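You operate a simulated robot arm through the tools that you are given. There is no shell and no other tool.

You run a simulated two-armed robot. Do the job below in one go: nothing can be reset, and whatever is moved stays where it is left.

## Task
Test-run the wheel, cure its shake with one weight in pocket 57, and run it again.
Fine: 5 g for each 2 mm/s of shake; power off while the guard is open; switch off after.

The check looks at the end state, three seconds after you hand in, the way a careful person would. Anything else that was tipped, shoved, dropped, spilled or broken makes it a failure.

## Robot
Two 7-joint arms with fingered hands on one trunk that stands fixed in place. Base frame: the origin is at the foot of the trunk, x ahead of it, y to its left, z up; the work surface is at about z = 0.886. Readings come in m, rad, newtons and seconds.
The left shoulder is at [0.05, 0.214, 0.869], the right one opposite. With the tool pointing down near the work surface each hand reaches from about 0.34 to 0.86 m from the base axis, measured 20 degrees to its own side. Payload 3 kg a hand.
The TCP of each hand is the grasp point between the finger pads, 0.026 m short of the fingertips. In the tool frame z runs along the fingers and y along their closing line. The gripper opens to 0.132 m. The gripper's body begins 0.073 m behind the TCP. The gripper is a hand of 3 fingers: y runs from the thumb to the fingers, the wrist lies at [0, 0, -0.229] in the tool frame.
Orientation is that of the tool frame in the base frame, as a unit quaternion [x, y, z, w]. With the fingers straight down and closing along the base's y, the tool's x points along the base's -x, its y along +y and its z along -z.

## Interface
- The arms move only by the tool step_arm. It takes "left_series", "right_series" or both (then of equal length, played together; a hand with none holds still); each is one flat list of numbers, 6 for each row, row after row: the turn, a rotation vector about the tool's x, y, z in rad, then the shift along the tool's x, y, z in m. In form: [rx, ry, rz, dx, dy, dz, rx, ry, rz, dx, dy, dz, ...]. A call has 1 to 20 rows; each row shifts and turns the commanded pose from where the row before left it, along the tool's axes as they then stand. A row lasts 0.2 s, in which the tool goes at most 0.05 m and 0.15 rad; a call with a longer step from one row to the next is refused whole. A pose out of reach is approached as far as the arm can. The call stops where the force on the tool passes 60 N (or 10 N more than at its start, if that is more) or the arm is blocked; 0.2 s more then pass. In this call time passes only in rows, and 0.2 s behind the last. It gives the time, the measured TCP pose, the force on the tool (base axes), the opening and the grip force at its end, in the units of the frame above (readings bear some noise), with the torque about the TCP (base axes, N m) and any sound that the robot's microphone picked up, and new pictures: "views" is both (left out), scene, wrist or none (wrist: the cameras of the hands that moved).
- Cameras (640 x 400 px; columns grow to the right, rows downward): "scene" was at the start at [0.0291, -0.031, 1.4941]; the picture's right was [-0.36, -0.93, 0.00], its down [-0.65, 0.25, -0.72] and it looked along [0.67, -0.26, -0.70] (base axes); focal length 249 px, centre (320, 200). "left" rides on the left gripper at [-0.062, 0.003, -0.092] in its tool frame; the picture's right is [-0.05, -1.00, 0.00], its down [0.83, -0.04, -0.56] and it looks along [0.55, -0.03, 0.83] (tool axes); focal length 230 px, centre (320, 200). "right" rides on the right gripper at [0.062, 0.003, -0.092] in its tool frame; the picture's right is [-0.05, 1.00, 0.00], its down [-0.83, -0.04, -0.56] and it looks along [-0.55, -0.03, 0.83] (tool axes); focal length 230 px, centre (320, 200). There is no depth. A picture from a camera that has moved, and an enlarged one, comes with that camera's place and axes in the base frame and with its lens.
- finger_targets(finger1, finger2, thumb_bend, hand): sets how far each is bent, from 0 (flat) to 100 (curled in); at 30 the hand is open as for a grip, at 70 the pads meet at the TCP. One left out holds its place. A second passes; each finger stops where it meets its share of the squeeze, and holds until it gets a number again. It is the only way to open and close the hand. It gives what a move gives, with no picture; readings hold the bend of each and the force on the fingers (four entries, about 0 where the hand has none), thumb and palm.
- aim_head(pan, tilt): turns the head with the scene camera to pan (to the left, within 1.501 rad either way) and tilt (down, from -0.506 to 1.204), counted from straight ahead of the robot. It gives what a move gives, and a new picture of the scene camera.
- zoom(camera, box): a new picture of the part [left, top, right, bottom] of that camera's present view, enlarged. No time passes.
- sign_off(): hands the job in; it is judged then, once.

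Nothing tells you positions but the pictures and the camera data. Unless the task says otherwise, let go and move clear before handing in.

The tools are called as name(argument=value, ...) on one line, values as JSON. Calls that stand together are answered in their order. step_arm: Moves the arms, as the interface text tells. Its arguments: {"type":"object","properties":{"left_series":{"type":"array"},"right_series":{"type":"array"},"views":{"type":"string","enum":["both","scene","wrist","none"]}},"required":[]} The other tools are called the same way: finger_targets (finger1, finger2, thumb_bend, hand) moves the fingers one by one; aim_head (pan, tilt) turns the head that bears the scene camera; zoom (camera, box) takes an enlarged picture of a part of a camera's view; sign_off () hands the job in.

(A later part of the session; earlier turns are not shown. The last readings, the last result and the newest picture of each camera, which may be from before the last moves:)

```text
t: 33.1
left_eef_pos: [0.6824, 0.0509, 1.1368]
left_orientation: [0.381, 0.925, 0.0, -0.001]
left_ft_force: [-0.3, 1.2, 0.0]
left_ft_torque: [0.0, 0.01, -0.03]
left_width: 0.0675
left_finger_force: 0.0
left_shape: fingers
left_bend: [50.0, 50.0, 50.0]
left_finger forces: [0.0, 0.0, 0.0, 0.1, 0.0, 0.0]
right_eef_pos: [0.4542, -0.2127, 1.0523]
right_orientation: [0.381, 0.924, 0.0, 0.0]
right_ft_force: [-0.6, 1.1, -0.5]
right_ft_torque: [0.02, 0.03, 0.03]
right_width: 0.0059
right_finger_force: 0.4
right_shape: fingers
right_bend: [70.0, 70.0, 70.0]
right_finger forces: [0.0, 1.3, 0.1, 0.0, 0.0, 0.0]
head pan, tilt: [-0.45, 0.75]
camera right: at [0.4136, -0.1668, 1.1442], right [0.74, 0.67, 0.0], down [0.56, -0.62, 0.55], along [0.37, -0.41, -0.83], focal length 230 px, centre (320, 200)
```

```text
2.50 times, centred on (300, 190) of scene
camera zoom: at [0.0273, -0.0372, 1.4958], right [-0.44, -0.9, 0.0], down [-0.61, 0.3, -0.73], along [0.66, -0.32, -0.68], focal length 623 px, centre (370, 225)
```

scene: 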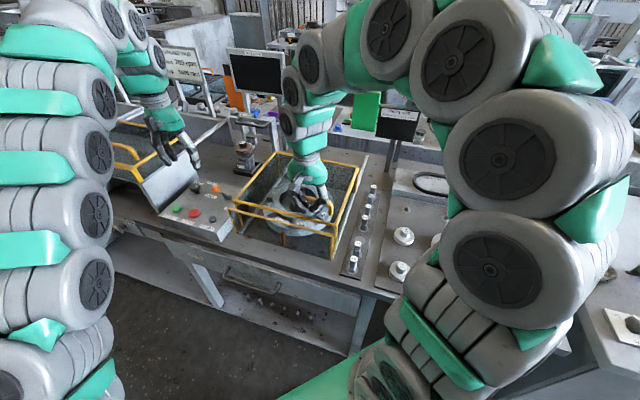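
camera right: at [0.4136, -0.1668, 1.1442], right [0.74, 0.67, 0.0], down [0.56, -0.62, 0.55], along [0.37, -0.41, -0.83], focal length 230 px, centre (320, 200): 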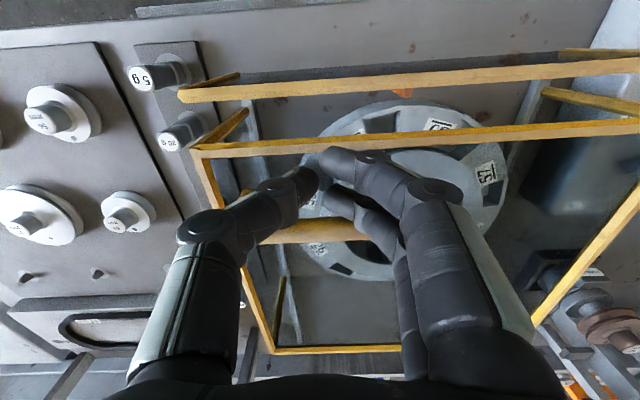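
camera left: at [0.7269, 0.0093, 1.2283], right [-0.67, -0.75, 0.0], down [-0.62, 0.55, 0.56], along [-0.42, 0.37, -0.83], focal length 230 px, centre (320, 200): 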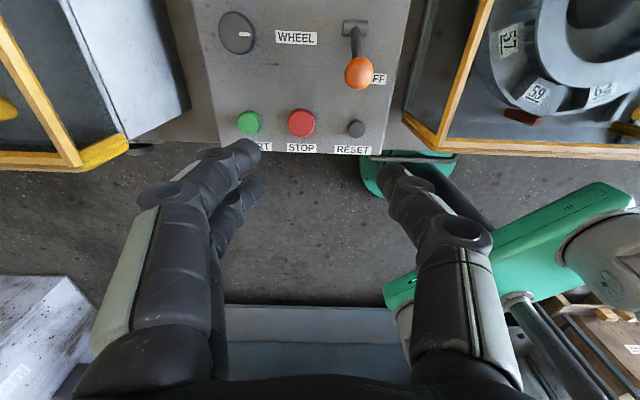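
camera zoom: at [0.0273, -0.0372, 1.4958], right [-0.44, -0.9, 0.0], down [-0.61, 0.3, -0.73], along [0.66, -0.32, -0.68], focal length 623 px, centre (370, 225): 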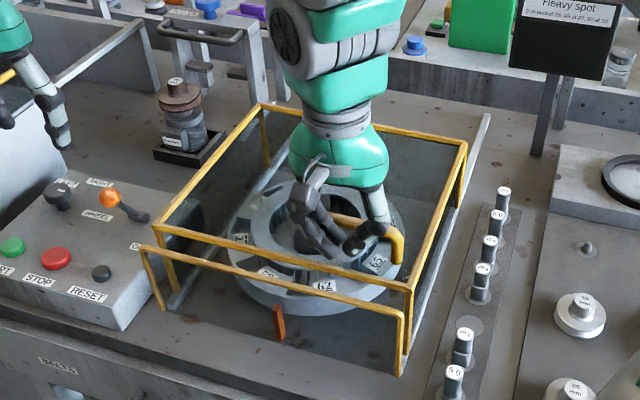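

The guard slides freely back, leaving a fixed front frame. I'll keep pushing it to the rear.

step_arm(right_series=[0, 0, 0, -0.028, 0, 0, 0, 0, 0, -0.028, 0, 0, 0, 0, 0, -0.028, 0, 0, 0, 0, 0, -0.028, 0, 0, 0, 0, 0, -0.028, 0, 0, 0, 0, 0, -0.028, 0, 0, 0, 0, 0, -0.028, 0, 0], views="both")

zoom(camera="scene", box=[200, 90, 420, 270])

```text
t: 34.7
left_eef_pos: [0.682, 0.0514, 1.1366]
left_orientation: [0.38, 0.925, 0.001, 0.0]
left_ft_force: [0.2, -0.4, 1.0]
left_ft_torque: [-0.01, 0.01, -0.01]
left_width: 0.0675
left_finger_force: 0.1
left_shape: fingers
left_bend: [50.0, 50.0, 50.0]
left_finger forces: [0.0, 0.0, 0.1, 0.0, 0.0, 0.0]
right_eef_pos: [0.5952, -0.3495, 1.0514]
right_orientation: [0.381, 0.925, 0.0, 0.0]
right_ft_force: [-0.6, 0.6, 0.6]
right_ft_torque: [0.01, 0.0, 0.01]
right_width: 0.0058
right_finger_force: 0.6
right_shape: fingers
right_bend: [70.0, 70.0, 70.0]
right_finger forces: [0.0, 0.9, 0.1, 0.1, 0.0, 0.0]
head pan, tilt: [-0.45, 0.75]
camera right: at [0.5543, -0.305, 1.143], right [0.74, 0.67, 0.0], down [0.56, -0.62, 0.56], along [0.37, -0.41, -0.83], focal length 230 px, centre (320, 200)
```

scene: 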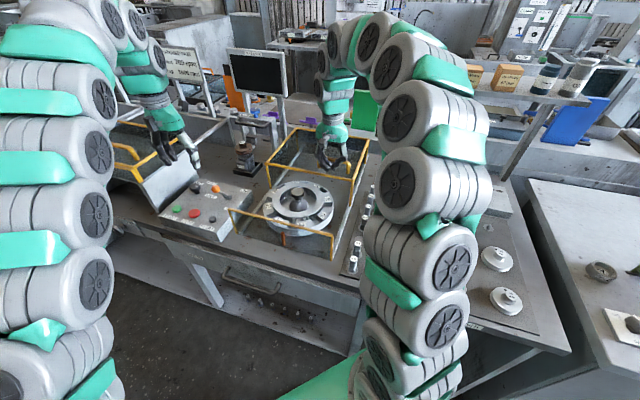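
right: 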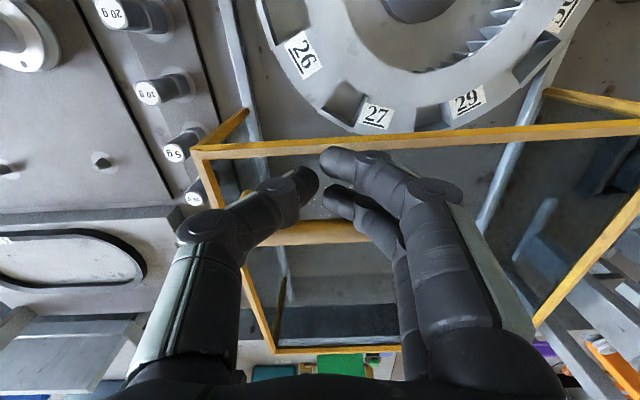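

```text
2.22 times, centred on (310, 180) of scene
camera zoom: at [0.0273, -0.0373, 1.4958], right [-0.44, -0.9, 0.0], down [-0.61, 0.3, -0.73], along [0.66, -0.32, -0.68], focal length 554 px, centre (342, 244)
```

zoom: 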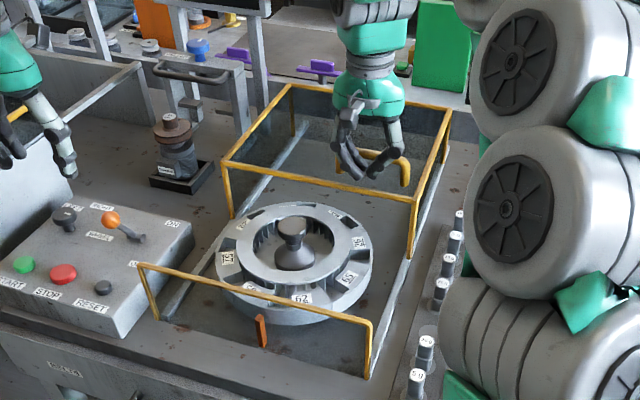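

step_arm(right_series=[0, 0, 0, -0.013, 0, 0, 0, 0, 0, -0.013, 0, 0, 0, 0, 0, -0.013, 0, 0], views="both")

zoom(camera="right", box=[60, 0, 320, 230])

```text
t: 35.5
left_eef_pos: [0.6819, 0.0506, 1.1363]
left_orientation: [0.381, 0.925, 0.0, 0.0]
left_ft_force: [0.2, -0.3, 0.5]
left_ft_torque: [0.0, -0.01, 0.0]
left_width: 0.0676
left_finger_force: 0.0
left_shape: fingers
left_bend: [50.0, 50.0, 50.0]
left_finger forces: [0.0, 0.1, 0.1, 0.0, 0.0, 0.0]
right_eef_pos: [0.624, -0.3777, 1.0512]
right_orientation: [0.381, 0.925, 0.001, 0.0]
right_ft_force: [-0.9, 0.8, -0.5]
right_ft_torque: [0.02, 0.04, 0.03]
right_width: 0.0059
right_finger_force: 0.5
right_shape: fingers
right_bend: [70.0, 70.0, 70.0]
right_finger forces: [0.0, 1.0, 0.1, 0.1, 0.0, 0.0]
head pan, tilt: [-0.45, 0.75]
camera right: at [0.5821, -0.332, 1.1436], right [0.74, 0.67, 0.0], down [0.56, -0.62, 0.56], along [0.37, -0.41, -0.83], focal length 230 px, centre (320, 200)
```

scene: 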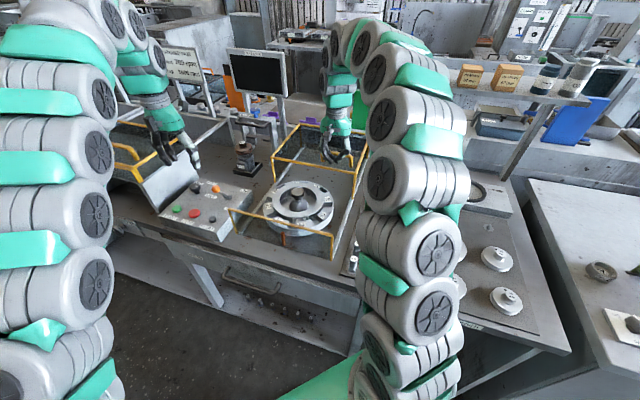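
right: 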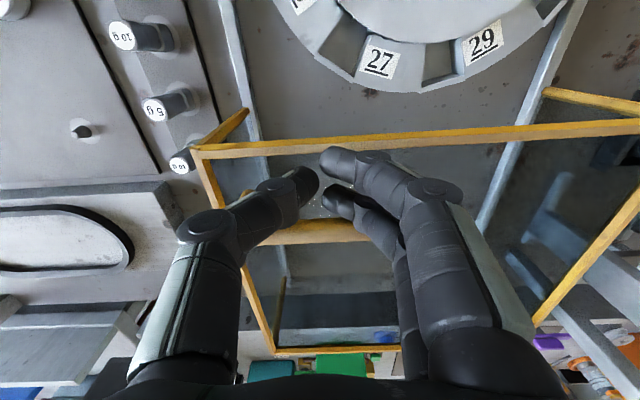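

```text
1.74 times, centred on (190, 115) of right
camera zoom: at [0.5821, -0.332, 1.1436], right [0.74, 0.67, 0.0], down [0.56, -0.62, 0.56], along [0.37, -0.41, -0.83], focal length 400 px, centre (546, 348)
```

zoom: 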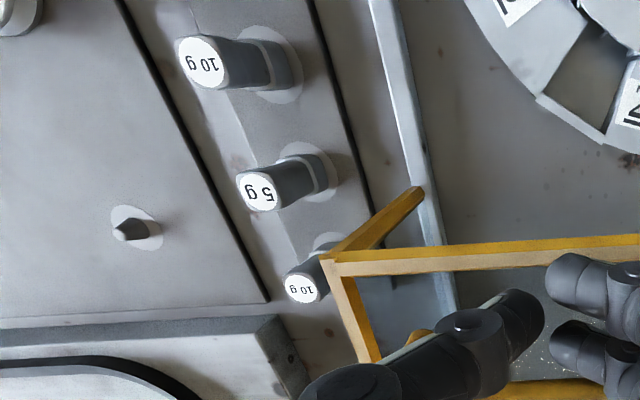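

The guard is fully back and the wheel is open. I'll back the right hand off the handle, lift, and look straight at the wheel to find pocket 57.

step_arm(right_series=[0, 0, 0, 0.02, 0, -0.01, 0, 0, 0, 0.01, 0.01, -0.04, 0, 0, 0, 0.04, 0.015, -0.01, 0, 0, 0, 0.04, 0.017, 0, 0, 0, 0, 0.04, 0.017, 0, 0, 0, 0, 0.04, 0.017, 0], views="both")

zoom(camera="right", box=[180, 30, 500, 230])

zoom(camera="scene", box=[230, 150, 370, 260])

zoom(camera="left", box=[420, 0, 640, 180])

```text
t: 36.9
left_eef_pos: [0.6823, 0.0508, 1.1361]
left_orientation: [0.381, 0.925, 0.0, -0.001]
left_ft_force: [-0.8, 0.0, -0.2]
left_ft_torque: [0.01, 0.02, 0.02]
left_width: 0.0676
left_finger_force: 0.1
left_shape: fingers
left_bend: [50.0, 50.0, 50.0]
left_finger forces: [0.0, 0.0, 0.0, 0.0, 0.0, 0.0]
right_eef_pos: [0.5407, -0.19, 1.1128]
right_orientation: [0.382, 0.924, 0.0, 0.001]
right_ft_force: [0.0, -0.2, -0.1]
right_ft_torque: [-0.02, 0.01, 0.01]
right_width: 0.0058
right_finger_force: 0.1
right_shape: fingers
right_bend: [70.0, 70.0, 70.0]
right_finger forces: [0.1, 0.0, 0.1, 0.0, 0.0, 0.0]
head pan, tilt: [-0.45, 0.75]
camera right: at [0.4997, -0.1449, 1.2039], right [0.74, 0.67, 0.0], down [0.56, -0.62, 0.56], along [0.37, -0.41, -0.83], focal length 230 px, centre (320, 200)
```

scene: 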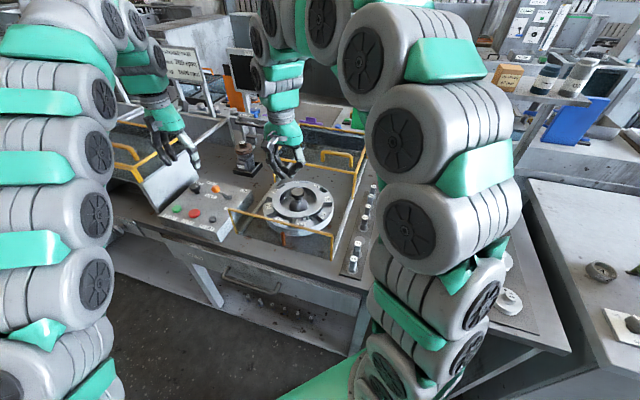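
right: 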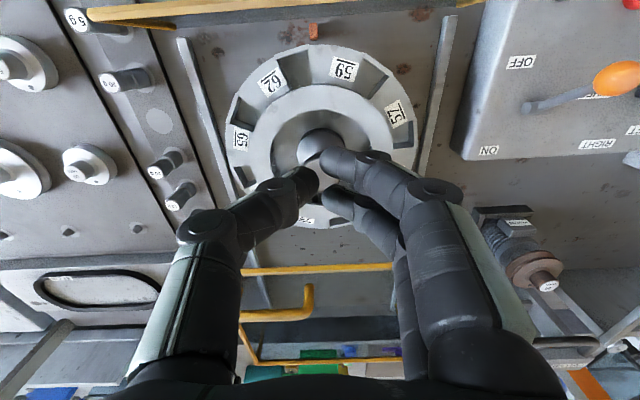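

```text
2.00 times, centred on (340, 130) of right
camera zoom: at [0.4997, -0.1449, 1.2039], right [0.74, 0.67, 0.0], down [0.56, -0.62, 0.56], along [0.37, -0.41, -0.83], focal length 460 px, centre (280, 340)
```

zoom: 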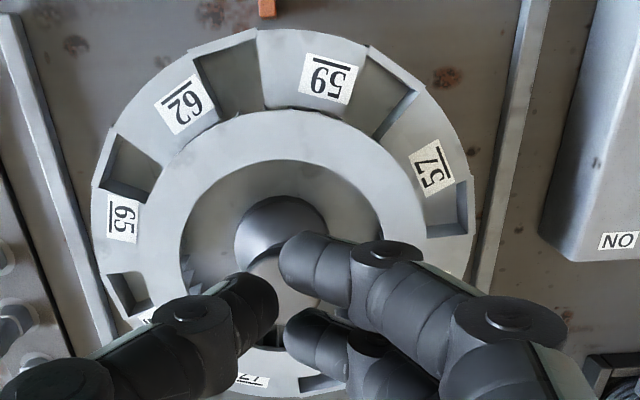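

```text
3.64 times, centred on (300, 205) of scene
camera zoom: at [0.0273, -0.0373, 1.4958], right [-0.44, -0.9, 0.0], down [-0.61, 0.3, -0.73], along [0.66, -0.32, -0.68], focal length 906 px, centre (393, 182)
```

zoom: 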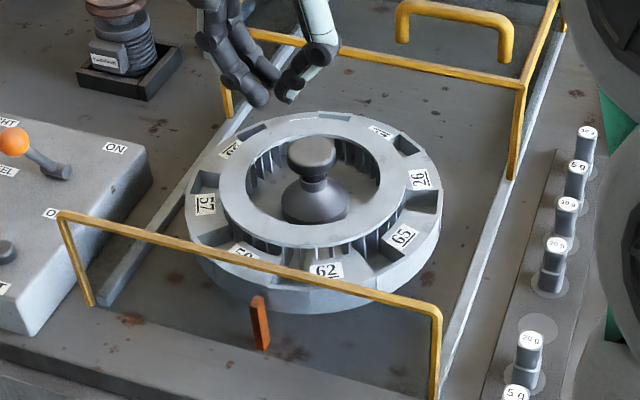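

```text
2.22 times, centred on (530, 90) of left
camera zoom: at [0.7272, 0.009, 1.228], right [-0.67, -0.74, 0.0], down [-0.62, 0.56, 0.56], along [-0.41, 0.37, -0.83], focal length 511 px, centre (-147, 444)
```

zoom: 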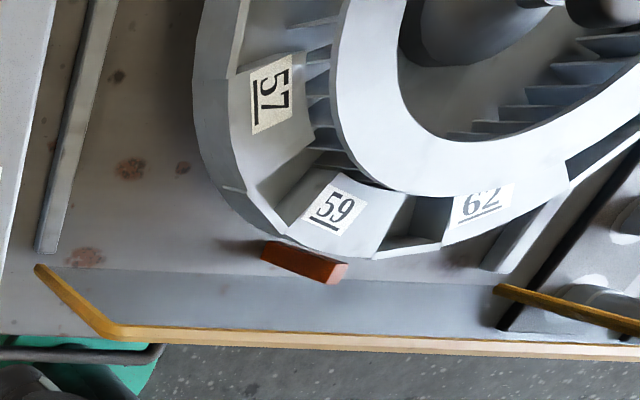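

Pocket layout is clear: each label sits right beside its own recess, on the counter-clockwise side. So pocket 57 is the recess just clockwise of the "57" label, now on the wheel's bench-left side at about depth 0.54, left 0.34. Next I'll look closely at the 10 g weight, with the right hand half open.

finger_targets(hand="right", finger1=52, finger2=52, thumb_bend=52)

step_arm(right_series=[0, 0, 0, -0.0047, -0.0423, 0.0085, 0, 0, 0, -0.0047, -0.0423, 0.0085, 0, 0, 0, -0.0047, -0.0423, 0.0085, 0, 0, 0, -0.0047, -0.0423, 0.0085, 0, 0, 0, -0.0047, -0.0423, 0.0085], views="both")

zoom(camera="right", box=[220, 60, 420, 220])

zoom(camera="scene", box=[340, 170, 400, 240])

```text
t: 37.9
left_eef_pos: [0.6819, 0.0507, 1.1349]
left_orientation: [0.381, 0.925, 0.0, 0.001]
left_ft_force: [-0.4, 0.4, 0.0]
left_ft_torque: [-0.02, 0.01, 0.01]
left_width: 0.0675
left_finger_force: 0.1
left_shape: fingers
left_bend: [50.0, 50.0, 50.0]
left_finger forces: [0.1, 0.0, 0.0, 0.0, 0.0, 0.1]
right_eef_pos: [0.5413, -0.1902, 1.1107]
right_orientation: [0.381, 0.925, 0.0, 0.001]
right_ft_force: [-0.3, -0.1, 0.1]
right_ft_torque: [0.01, -0.06, 0.03]
right_width: 0.0605
right_finger_force: 0.1
right_shape: fingers
right_bend: [52.0, 52.0, 52.0]
right_finger forces: [0.0, 0.0, 0.0, 0.0, 0.1, 0.1]
head pan, tilt: [-0.45, 0.75]
```

```text
t: 39.1
left_eef_pos: [0.6828, 0.0512, 1.1359]
left_orientation: [0.381, 0.925, 0.0, 0.0]
left_ft_force: [0.9, -0.1, 0.0]
left_ft_torque: [0.0, -0.01, 0.02]
left_width: 0.0674
left_finger_force: 0.0
left_shape: fingers
left_bend: [50.0, 50.0, 50.0]
left_finger forces: [0.0, 0.0, 0.0, 0.1, 0.1, 0.1]
right_eef_pos: [0.4092, -0.3558, 1.0699]
right_orientation: [0.381, 0.925, 0.0, 0.0]
right_ft_force: [-0.7, -0.3, 0.9]
right_ft_torque: [-0.02, -0.03, -0.01]
right_width: 0.0605
right_finger_force: 0.0
right_shape: fingers
right_bend: [52.0, 52.0, 52.0]
right_finger forces: [0.0, 0.0, 0.0, 0.0, 0.0, 0.0]
head pan, tilt: [-0.45, 0.75]
camera right: at [0.3677, -0.3114, 1.1605], right [0.74, 0.67, 0.0], down [0.56, -0.62, 0.56], along [0.37, -0.41, -0.83], focal length 230 px, centre (320, 200)
```

scene: 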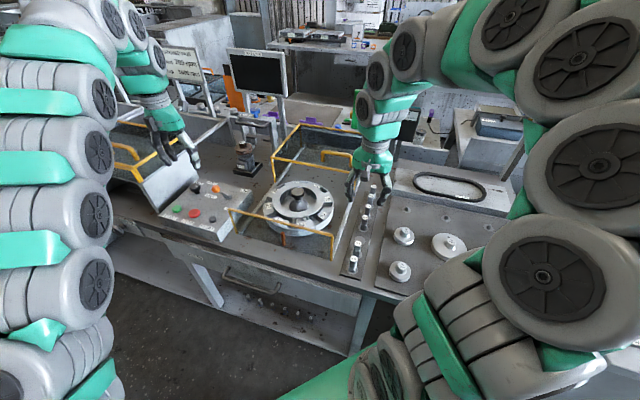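
right: 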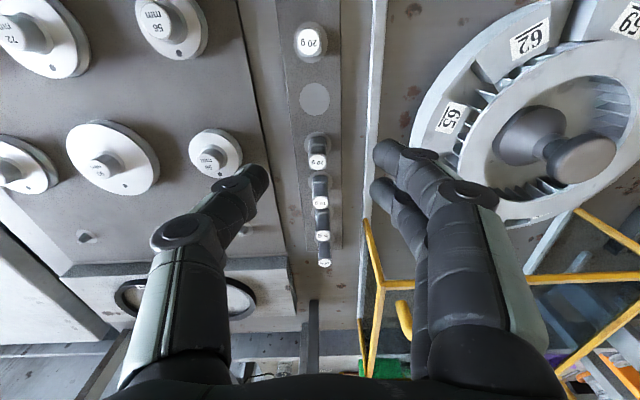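

```text
2.50 times, centred on (320, 140) of right
camera zoom: at [0.3677, -0.3114, 1.1605], right [0.74, 0.67, 0.0], down [0.56, -0.62, 0.56], along [0.37, -0.41, -0.83], focal length 575 px, centre (320, 350)
```

zoom: 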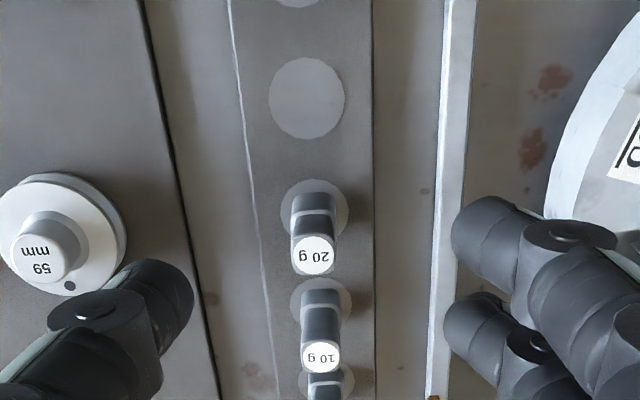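

```text
5.71 times, centred on (370, 205) of scene
camera zoom: at [0.0273, -0.0373, 1.4958], right [-0.44, -0.9, 0.0], down [-0.61, 0.3, -0.73], along [0.66, -0.32, -0.68], focal length 1424 px, centre (34, 171)
```

zoom: 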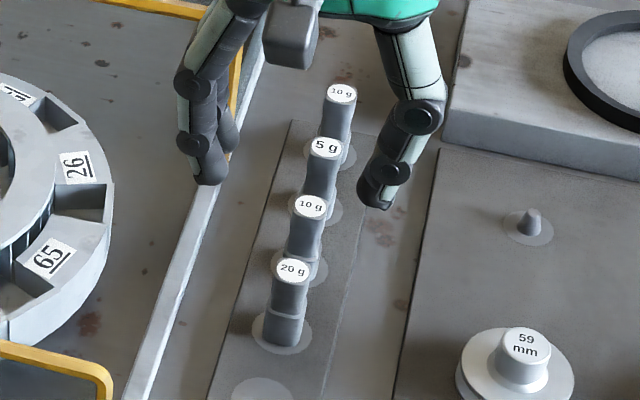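

The 10 g weight (fifth in the row) is at about bench depth 0.630, left 0.033, with its top at z 0.94. I'll move over it and check alignment.

step_arm(right_series=[0, 0, 0, -0.03, -0.0013, 0.01, 0, 0, 0, -0.03, -0.0013, 0.025, 0, 0, 0, -0.0297, -0.0012, 0.035], views="both")

zoom(camera="right", box=[200, 60, 440, 250])

zoom(camera="scene", box=[330, 150, 410, 240])

```text
t: 39.9
left_eef_pos: [0.6817, 0.052, 1.1353]
left_orientation: [0.381, 0.924, 0.0, 0.0]
left_ft_force: [0.7, 1.3, -0.9]
left_ft_torque: [0.03, 0.01, -0.01]
left_width: 0.0675
left_finger_force: 0.0
left_shape: fingers
left_bend: [50.0, 50.0, 50.0]
left_finger forces: [0.0, 0.1, 0.0, 0.1, 0.0, 0.1]
right_eef_pos: [0.4684, -0.4228, 0.9979]
right_orientation: [0.381, 0.925, 0.0, 0.0]
right_ft_force: [0.0, -0.1, -0.4]
right_ft_torque: [0.02, 0.03, 0.02]
right_width: 0.0607
right_finger_force: 0.0
right_shape: fingers
right_bend: [52.0, 52.0, 52.0]
right_finger forces: [0.1, 0.0, 0.1, 0.1, 0.0, 0.0]
head pan, tilt: [-0.45, 0.75]
camera right: at [0.4279, -0.377, 1.09], right [0.74, 0.67, 0.0], down [0.56, -0.62, 0.56], along [0.37, -0.41, -0.83], focal length 230 px, centre (320, 200)
```

scene: 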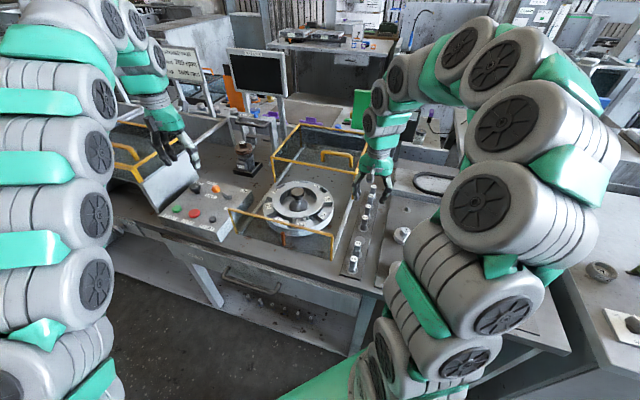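
right: 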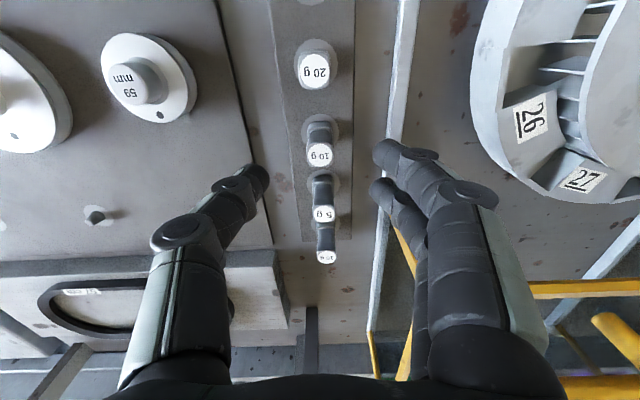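

```text
2.11 times, centred on (320, 155) of right
camera zoom: at [0.4279, -0.377, 1.09], right [0.74, 0.67, 0.0], down [0.56, -0.62, 0.56], along [0.37, -0.41, -0.83], focal length 484 px, centre (320, 295)
```

zoom: 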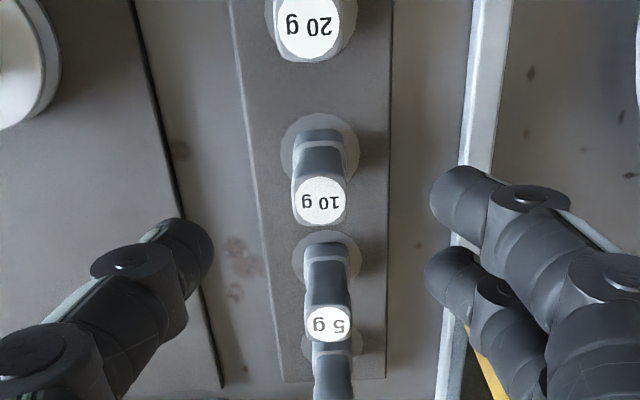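

```text
4.44 times, centred on (370, 195) of scene
camera zoom: at [0.0274, -0.0373, 1.4958], right [-0.44, -0.9, 0.0], down [-0.61, 0.3, -0.73], along [0.66, -0.32, -0.68], focal length 1108 px, centre (98, 222)
```

zoom: 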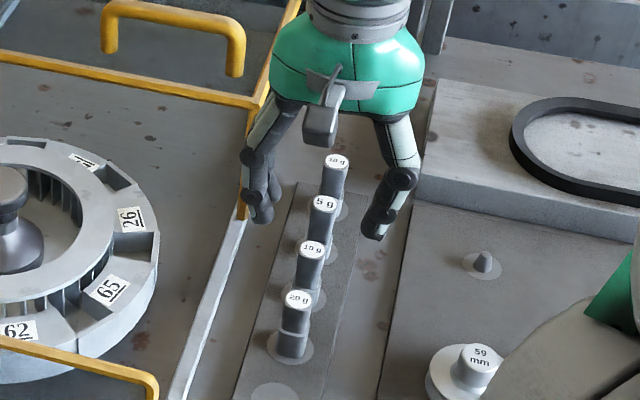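

Alignment is good. I'll lower around the 10 g weight so the pads sit near its top, then close gently.

step_arm(right_series=[0, 0, 0, 0, 0.0005, 0.025, 0, 0, 0, -0.0005, 0, 0.022, 0, 0, 0, 0, 0, 0.016], views="wrist")

zoom(camera="scene", box=[330, 150, 410, 240])

```text
t: 40.7
left_eef_pos: [0.6821, 0.0503, 1.1363]
left_orientation: [0.381, 0.925, 0.0, 0.0]
left_ft_force: [0.5, 0.1, 0.6]
left_ft_torque: [-0.01, -0.04, 0.01]
left_width: 0.0678
left_finger_force: 0.1
left_shape: fingers
left_bend: [50.0, 50.0, 50.0]
left_finger forces: [0.1, 0.1, 0.1, 0.0, 0.0, 0.0]
right_eef_pos: [0.469, -0.422, 0.9352]
right_orientation: [0.381, 0.925, 0.0, 0.0]
right_ft_force: [0.2, -0.8, -0.2]
right_ft_torque: [0.0, 0.01, -0.03]
right_width: 0.0606
right_finger_force: 0.1
right_shape: fingers
right_bend: [52.0, 52.0, 52.0]
right_finger forces: [0.0, 0.0, 0.1, 0.0, 0.0, 0.1]
head pan, tilt: [-0.45, 0.75]
camera right: at [0.4287, -0.3769, 1.0271], right [0.74, 0.67, 0.0], down [0.56, -0.62, 0.56], along [0.37, -0.41, -0.83], focal length 230 px, centre (320, 200)
```

right: 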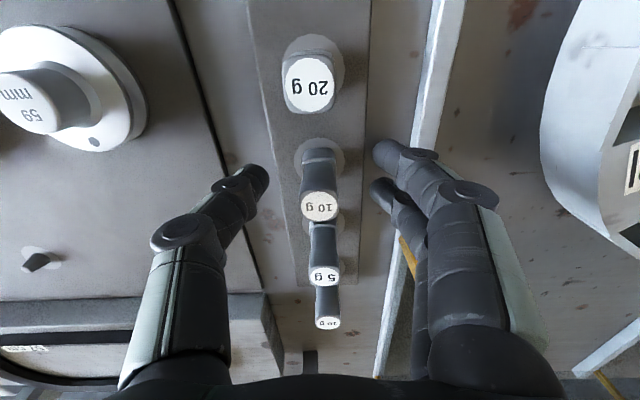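

```text
4.44 times, centred on (370, 195) of scene
camera zoom: at [0.0273, -0.0373, 1.4958], right [-0.44, -0.9, 0.0], down [-0.61, 0.3, -0.73], along [0.66, -0.32, -0.68], focal length 1108 px, centre (98, 222)
```

zoom: 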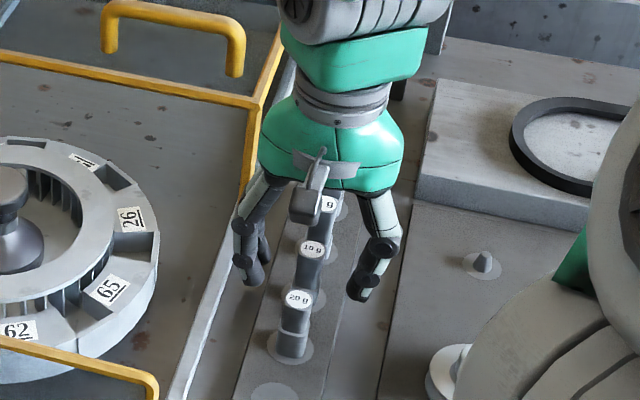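

finger_targets(hand="right", finger1=68, finger2=68, thumb_bend=68)

zoom(camera="right", box=[220, 80, 420, 280])

zoom(camera="scene", box=[330, 150, 410, 240])

```text
t: 41.7
left_eef_pos: [0.6821, 0.0501, 1.1363]
left_orientation: [0.381, 0.925, 0.0, 0.001]
left_ft_force: [0.7, 0.8, 0.4]
left_ft_torque: [0.01, 0.02, -0.04]
left_width: 0.0677
left_finger_force: 0.1
left_shape: fingers
left_bend: [50.0, 50.0, 50.0]
left_finger forces: [0.0, 0.0, 0.0, 0.1, 0.0, 0.0]
right_eef_pos: [0.47, -0.4212, 0.9353]
right_orientation: [0.381, 0.924, 0.001, -0.001]
right_ft_force: [-0.4, 0.5, 0.4]
right_ft_torque: [0.0, -0.01, 0.02]
right_width: 0.0151
right_finger_force: 2.0
right_shape: fingers
right_bend: [67.0, 66.0, 67.0]
right_finger forces: [0.5, 1.5, 0.0, 0.1, 2.4, 0.0]
head pan, tilt: [-0.45, 0.75]
```

```text
2.00 times, centred on (320, 180) of right
camera zoom: at [0.4286, -0.3767, 1.0274], right [0.74, 0.67, 0.0], down [0.56, -0.62, 0.56], along [0.37, -0.41, -0.83], focal length 460 px, centre (320, 240)
```

zoom: 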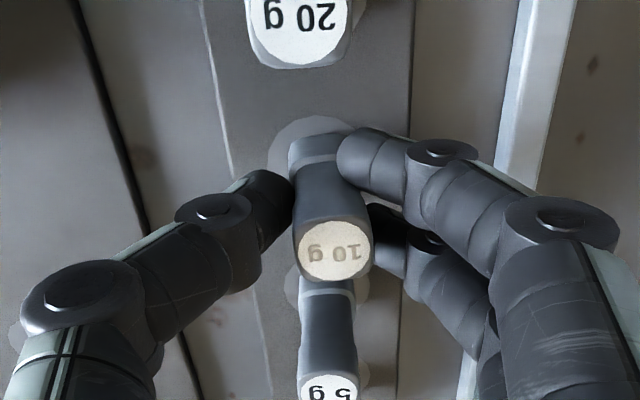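

```text
4.44 times, centred on (370, 195) of scene
camera zoom: at [0.0273, -0.0373, 1.4958], right [-0.44, -0.9, 0.0], down [-0.61, 0.3, -0.73], along [0.66, -0.32, -0.68], focal length 1108 px, centre (98, 222)
```

zoom: 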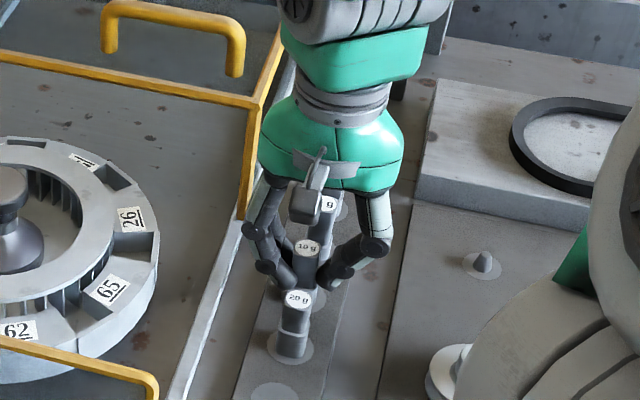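

finger_targets(hand="right", finger1=71, finger2=71, thumb_bend=71)

step_arm(right_series=[0, 0, 0, 0, 0, -0.01, 0, 0, 0, 0, 0, -0.02, 0, 0, 0, 0, 0, -0.03], views="both")

zoom(camera="right", box=[220, 80, 420, 280])

zoom(camera="scene", box=[330, 150, 410, 240])

```text
t: 42.7
left_eef_pos: [0.6829, 0.0509, 1.1371]
left_orientation: [0.381, 0.924, 0.0, 0.0]
left_ft_force: [0.5, 0.1, 0.0]
left_ft_torque: [-0.02, 0.0, 0.01]
left_width: 0.0673
left_finger_force: 0.1
left_shape: fingers
left_bend: [50.0, 50.0, 50.0]
left_finger forces: [0.0, 0.0, 0.0, 0.0, 0.0, 0.0]
right_eef_pos: [0.4699, -0.4217, 0.9358]
right_orientation: [0.381, 0.925, 0.0, 0.0]
right_ft_force: [-0.3, 0.5, 0.3]
right_ft_torque: [-0.02, -0.04, 0.01]
right_width: 0.0133
right_finger_force: 6.2
right_shape: fingers
right_bend: [69.0, 67.0, 68.0]
right_finger forces: [2.3, 3.8, 0.0, 0.1, 6.5, 0.1]
head pan, tilt: [-0.45, 0.75]
```

```text
t: 43.5
left_eef_pos: [0.682, 0.0513, 1.1361]
left_orientation: [0.381, 0.924, -0.001, 0.0]
left_ft_force: [-0.4, 0.6, 1.0]
left_ft_torque: [0.0, 0.02, 0.0]
left_width: 0.0675
left_finger_force: 0.0
left_shape: fingers
left_bend: [50.0, 50.0, 50.0]
left_finger forces: [0.0, 0.0, 0.0, 0.0, 0.0, 0.1]
right_eef_pos: [0.4703, -0.422, 0.9959]
right_orientation: [0.381, 0.925, 0.0, 0.0]
right_ft_force: [-0.4, 0.2, 0.5]
right_ft_torque: [-0.02, 0.03, -0.03]
right_width: 0.013
right_finger_force: 6.6
right_shape: fingers
right_bend: [69.0, 68.0, 68.0]
right_finger forces: [2.6, 4.0, 0.0, 0.0, 6.4, 0.0]
head pan, tilt: [-0.45, 0.75]
camera right: at [0.4293, -0.3773, 1.088], right [0.74, 0.67, 0.0], down [0.56, -0.62, 0.56], along [0.37, -0.41, -0.83], focal length 230 px, centre (320, 200)
```

scene: 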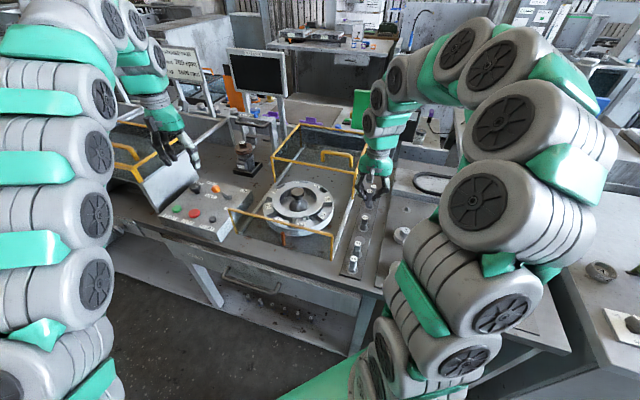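
right: 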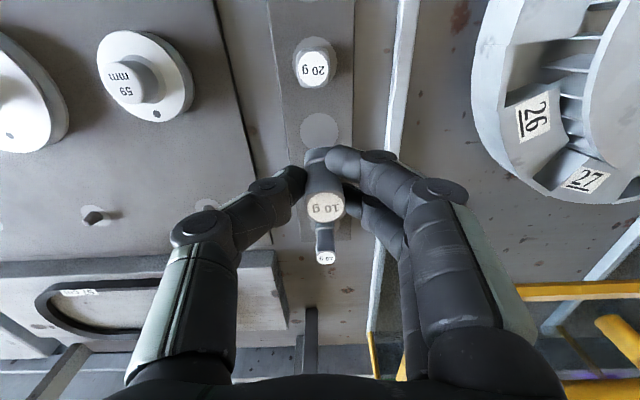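

```text
2.00 times, centred on (320, 180) of right
camera zoom: at [0.4293, -0.3773, 1.088], right [0.74, 0.67, 0.0], down [0.56, -0.62, 0.56], along [0.37, -0.41, -0.83], focal length 460 px, centre (320, 240)
```

zoom: 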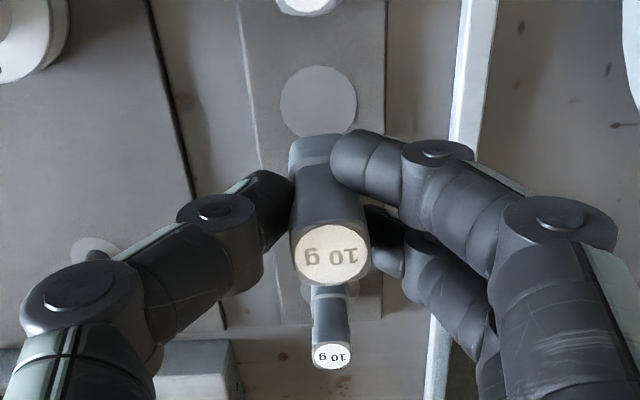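

```text
4.44 times, centred on (370, 195) of scene
camera zoom: at [0.0273, -0.0373, 1.4958], right [-0.44, -0.9, 0.0], down [-0.61, 0.3, -0.73], along [0.66, -0.32, -0.68], focal length 1108 px, centre (98, 222)
```

zoom: 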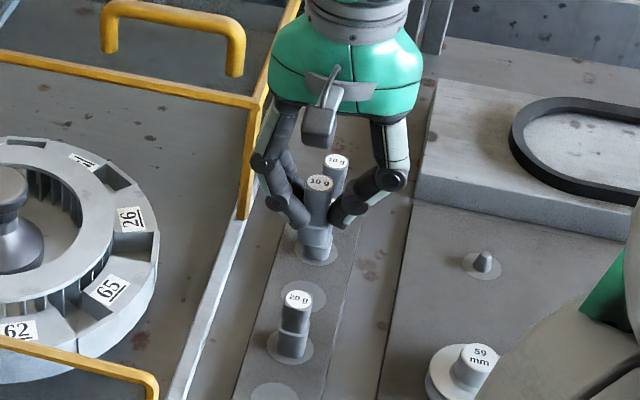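

The 10 g weight is firmly held and lifted clear. I'll raise it above the hub height and carry it over pocket 57, which I take to be at about bench depth 0.541, left 0.334.

step_arm(right_series=[0, 0, 0, 0, 0, -0.0313, 0, 0, 0, 0, 0, -0.0313, 0, 0, 0, 0, 0, -0.0313, 0, 0, 0, 0.01286, 0.0427, 0, 0, 0, 0, 0.01286, 0.0427, 0, 0, 0, 0, 0.01286, 0.0427, 0, 0, 0, 0, 0.01286, 0.0427, 0, 0, 0, 0, 0.01286, 0.0427, 0, 0, 0, 0, 0.01286, 0.0427, 0, 0, 0, 0, 0.01286, 0.0427, 0], views="both")

zoom(camera="right", box=[220, 60, 420, 240])

zoom(camera="scene", box=[230, 110, 370, 260])

zoom(camera="left", box=[400, 0, 640, 200])

```text
t: 45.7
left_eef_pos: [0.6826, 0.0506, 1.1365]
left_orientation: [0.38, 0.925, 0.001, 0.0]
left_ft_force: [0.5, -0.1, -0.1]
left_ft_torque: [0.01, -0.02, 0.0]
left_width: 0.0674
left_finger_force: 0.0
left_shape: fingers
left_bend: [50.0, 50.0, 50.0]
left_finger forces: [0.1, 0.0, 0.0, 0.0, 0.0, 0.0]
right_eef_pos: [0.6158, -0.1444, 1.0894]
right_orientation: [0.381, 0.925, 0.0, 0.0]
right_ft_force: [0.0, -0.3, -0.1]
right_ft_torque: [0.03, 0.01, 0.02]
right_width: 0.0128
right_finger_force: 6.5
right_shape: fingers
right_bend: [70.0, 68.0, 68.0]
right_finger forces: [2.6, 4.3, 0.0, 0.1, 6.1, 0.1]
head pan, tilt: [-0.45, 0.75]
camera right: at [0.5752, -0.1003, 1.1811], right [0.74, 0.67, 0.0], down [0.56, -0.62, 0.55], along [0.37, -0.41, -0.83], focal length 230 px, centre (320, 200)
```

scene: 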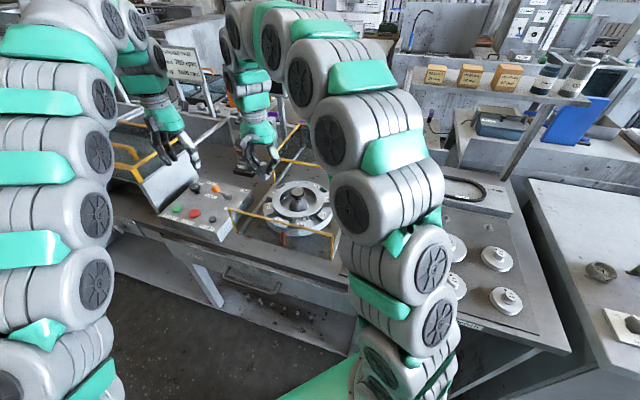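
right: 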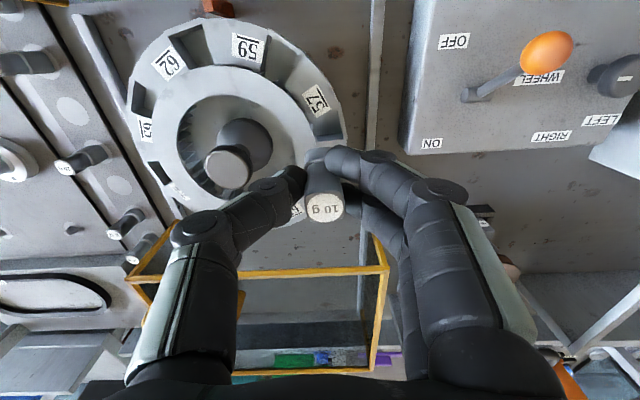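

```text
2.22 times, centred on (320, 150) of right
camera zoom: at [0.5752, -0.1003, 1.1811], right [0.74, 0.67, 0.0], down [0.56, -0.62, 0.55], along [0.37, -0.41, -0.83], focal length 511 px, centre (320, 311)
```

zoom: 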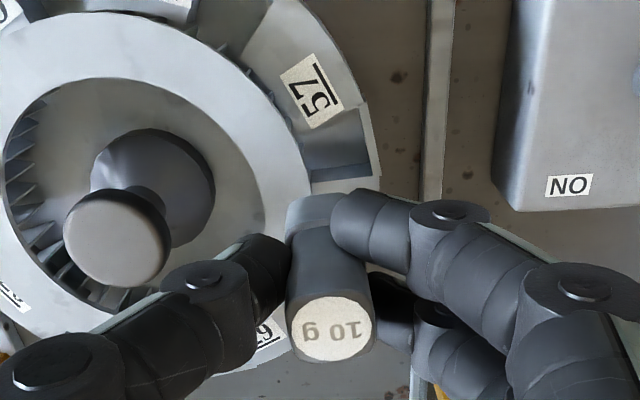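

```text
2.67 times, centred on (300, 185) of scene
camera zoom: at [0.0273, -0.0373, 1.4958], right [-0.44, -0.9, 0.0], down [-0.61, 0.3, -0.73], along [0.66, -0.32, -0.68], focal length 664 px, centre (373, 240)
```

zoom: 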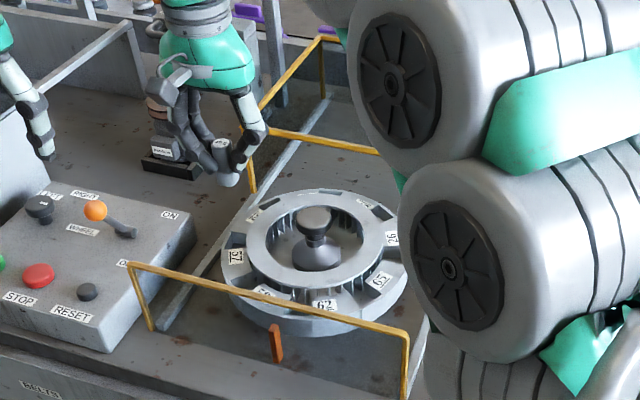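

```text
2.00 times, centred on (520, 100) of left
camera zoom: at [0.7271, 0.0089, 1.2281], right [-0.67, -0.74, 0.0], down [-0.62, 0.56, 0.56], along [-0.41, 0.37, -0.83], focal length 460 px, centre (-80, 400)
```

zoom: 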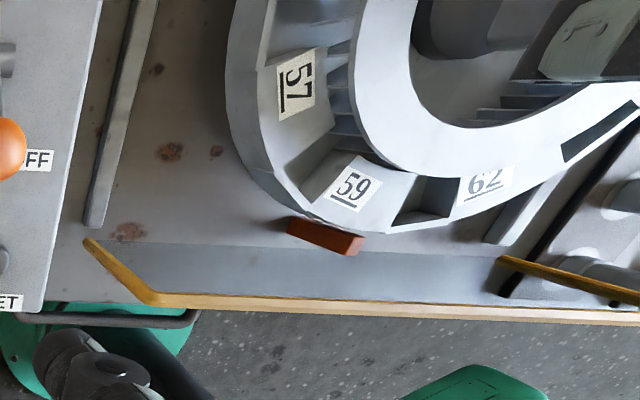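

The pocket 57 recess is visible just ahead of the weight, centred at about depth 0.5425, left 0.339. The weight leans about 6° in the grip, so I'll tip the hand slightly to make it upright, centre over the recess, and lower to just above the rim.

step_arm(right_series=[-0.1, 0, 0, -0.0055, 0.003, 0.02, 0, 0, 0, 0, 0, 0.03, 0, 0, 0, 0, 0, 0.028], views="both")

zoom(camera="right", box=[220, 60, 420, 240])

zoom(camera="scene", box=[240, 140, 340, 240])

```text
t: 46.5
left_eef_pos: [0.6833, 0.0508, 1.1351]
left_orientation: [0.381, 0.924, 0.0, 0.001]
left_ft_force: [-1.0, 0.3, 0.4]
left_ft_torque: [0.0, 0.03, -0.01]
left_width: 0.0673
left_finger_force: 0.2
left_shape: fingers
left_bend: [50.0, 50.0, 50.0]
left_finger forces: [0.0, 0.0, 0.1, 0.1, 0.0, 0.0]
right_eef_pos: [0.6267, -0.1439, 1.0145]
right_orientation: [0.381, 0.923, 0.047, 0.019]
right_ft_force: [-0.3, 0.6, 0.1]
right_ft_torque: [-0.02, 0.01, 0.01]
right_width: 0.0127
right_finger_force: 6.5
right_shape: fingers
right_bend: [70.0, 68.0, 68.0]
right_finger forces: [2.8, 4.4, 0.0, 0.0, 6.2, 0.1]
head pan, tilt: [-0.45, 0.75]
camera right: at [0.5788, -0.1057, 1.1057], right [0.74, 0.67, 0.1], down [0.52, -0.66, 0.55], along [0.43, -0.35, -0.83], focal length 230 px, centre (320, 200)
```

scene: 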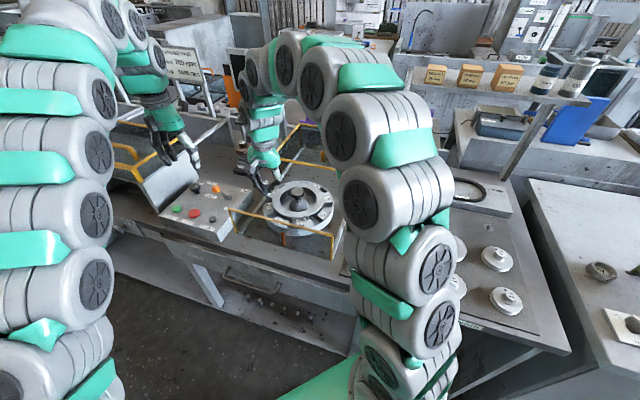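
right: 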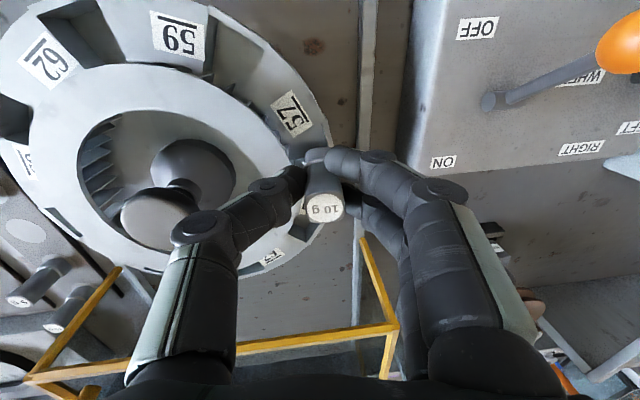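

```text
2.22 times, centred on (320, 150) of right
camera zoom: at [0.5788, -0.1057, 1.1057], right [0.74, 0.67, 0.1], down [0.52, -0.66, 0.55], along [0.43, -0.35, -0.83], focal length 511 px, centre (320, 311)
```

zoom: 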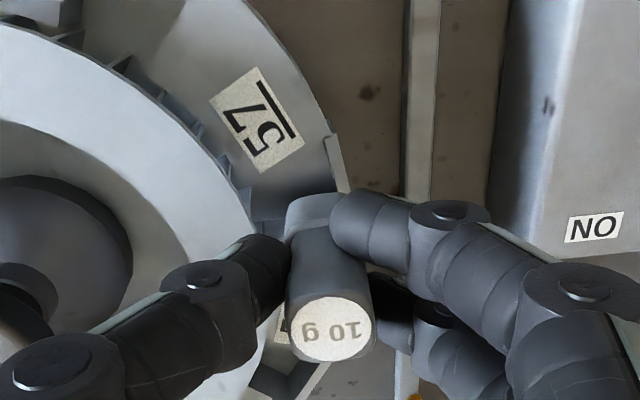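

```text
4.00 times, centred on (290, 190) of scene
camera zoom: at [0.0273, -0.0373, 1.4958], right [-0.44, -0.9, 0.0], down [-0.61, 0.3, -0.73], along [0.66, -0.32, -0.68], focal length 997 px, centre (440, 240)
```

zoom: 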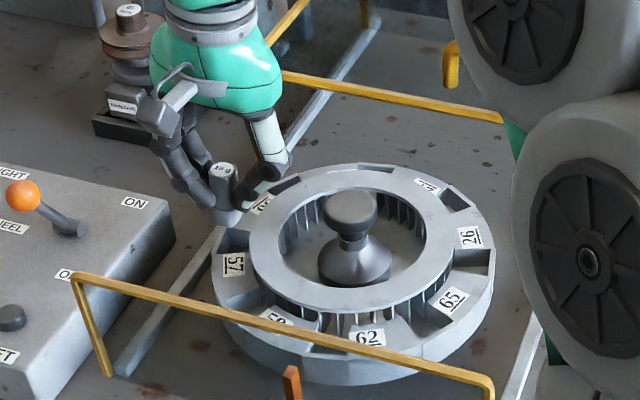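

zoom(camera="scene", box=[275, 170, 315, 210])

zoom(camera="right", box=[270, 90, 370, 180])

```text
10.00 times, centred on (295, 190) of scene
camera zoom: at [0.0273, -0.0373, 1.4958], right [-0.44, -0.9, 0.0], down [-0.61, 0.3, -0.73], along [0.66, -0.32, -0.68], focal length 2492 px, centre (570, 300)
```

zoom: 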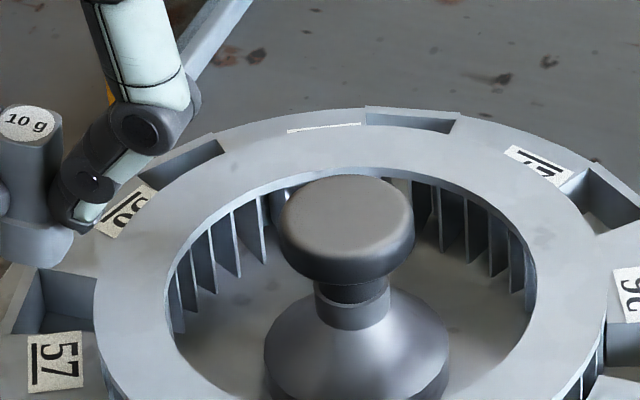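

```text
4.44 times, centred on (320, 135) of right
camera zoom: at [0.5788, -0.1057, 1.1057], right [0.74, 0.67, 0.1], down [0.52, -0.66, 0.55], along [0.43, -0.35, -0.83], focal length 1022 px, centre (320, 489)
```

zoom: 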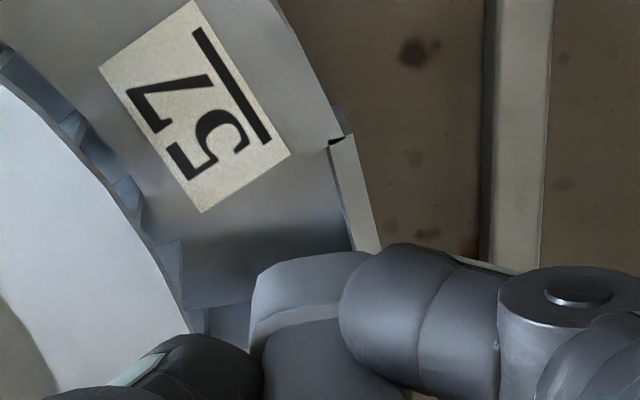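

zoom(camera="scene", box=[258, 172, 298, 212])

```text
10.00 times, centred on (278, 192) of scene
camera zoom: at [0.0273, -0.0373, 1.4958], right [-0.44, -0.9, 0.0], down [-0.61, 0.3, -0.73], along [0.66, -0.32, -0.68], focal length 2492 px, centre (740, 280)
```

zoom: 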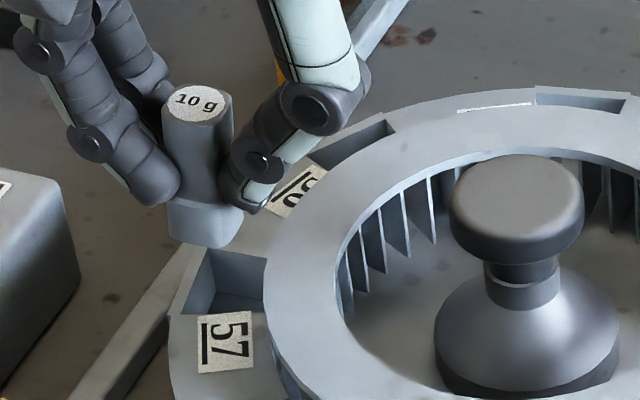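

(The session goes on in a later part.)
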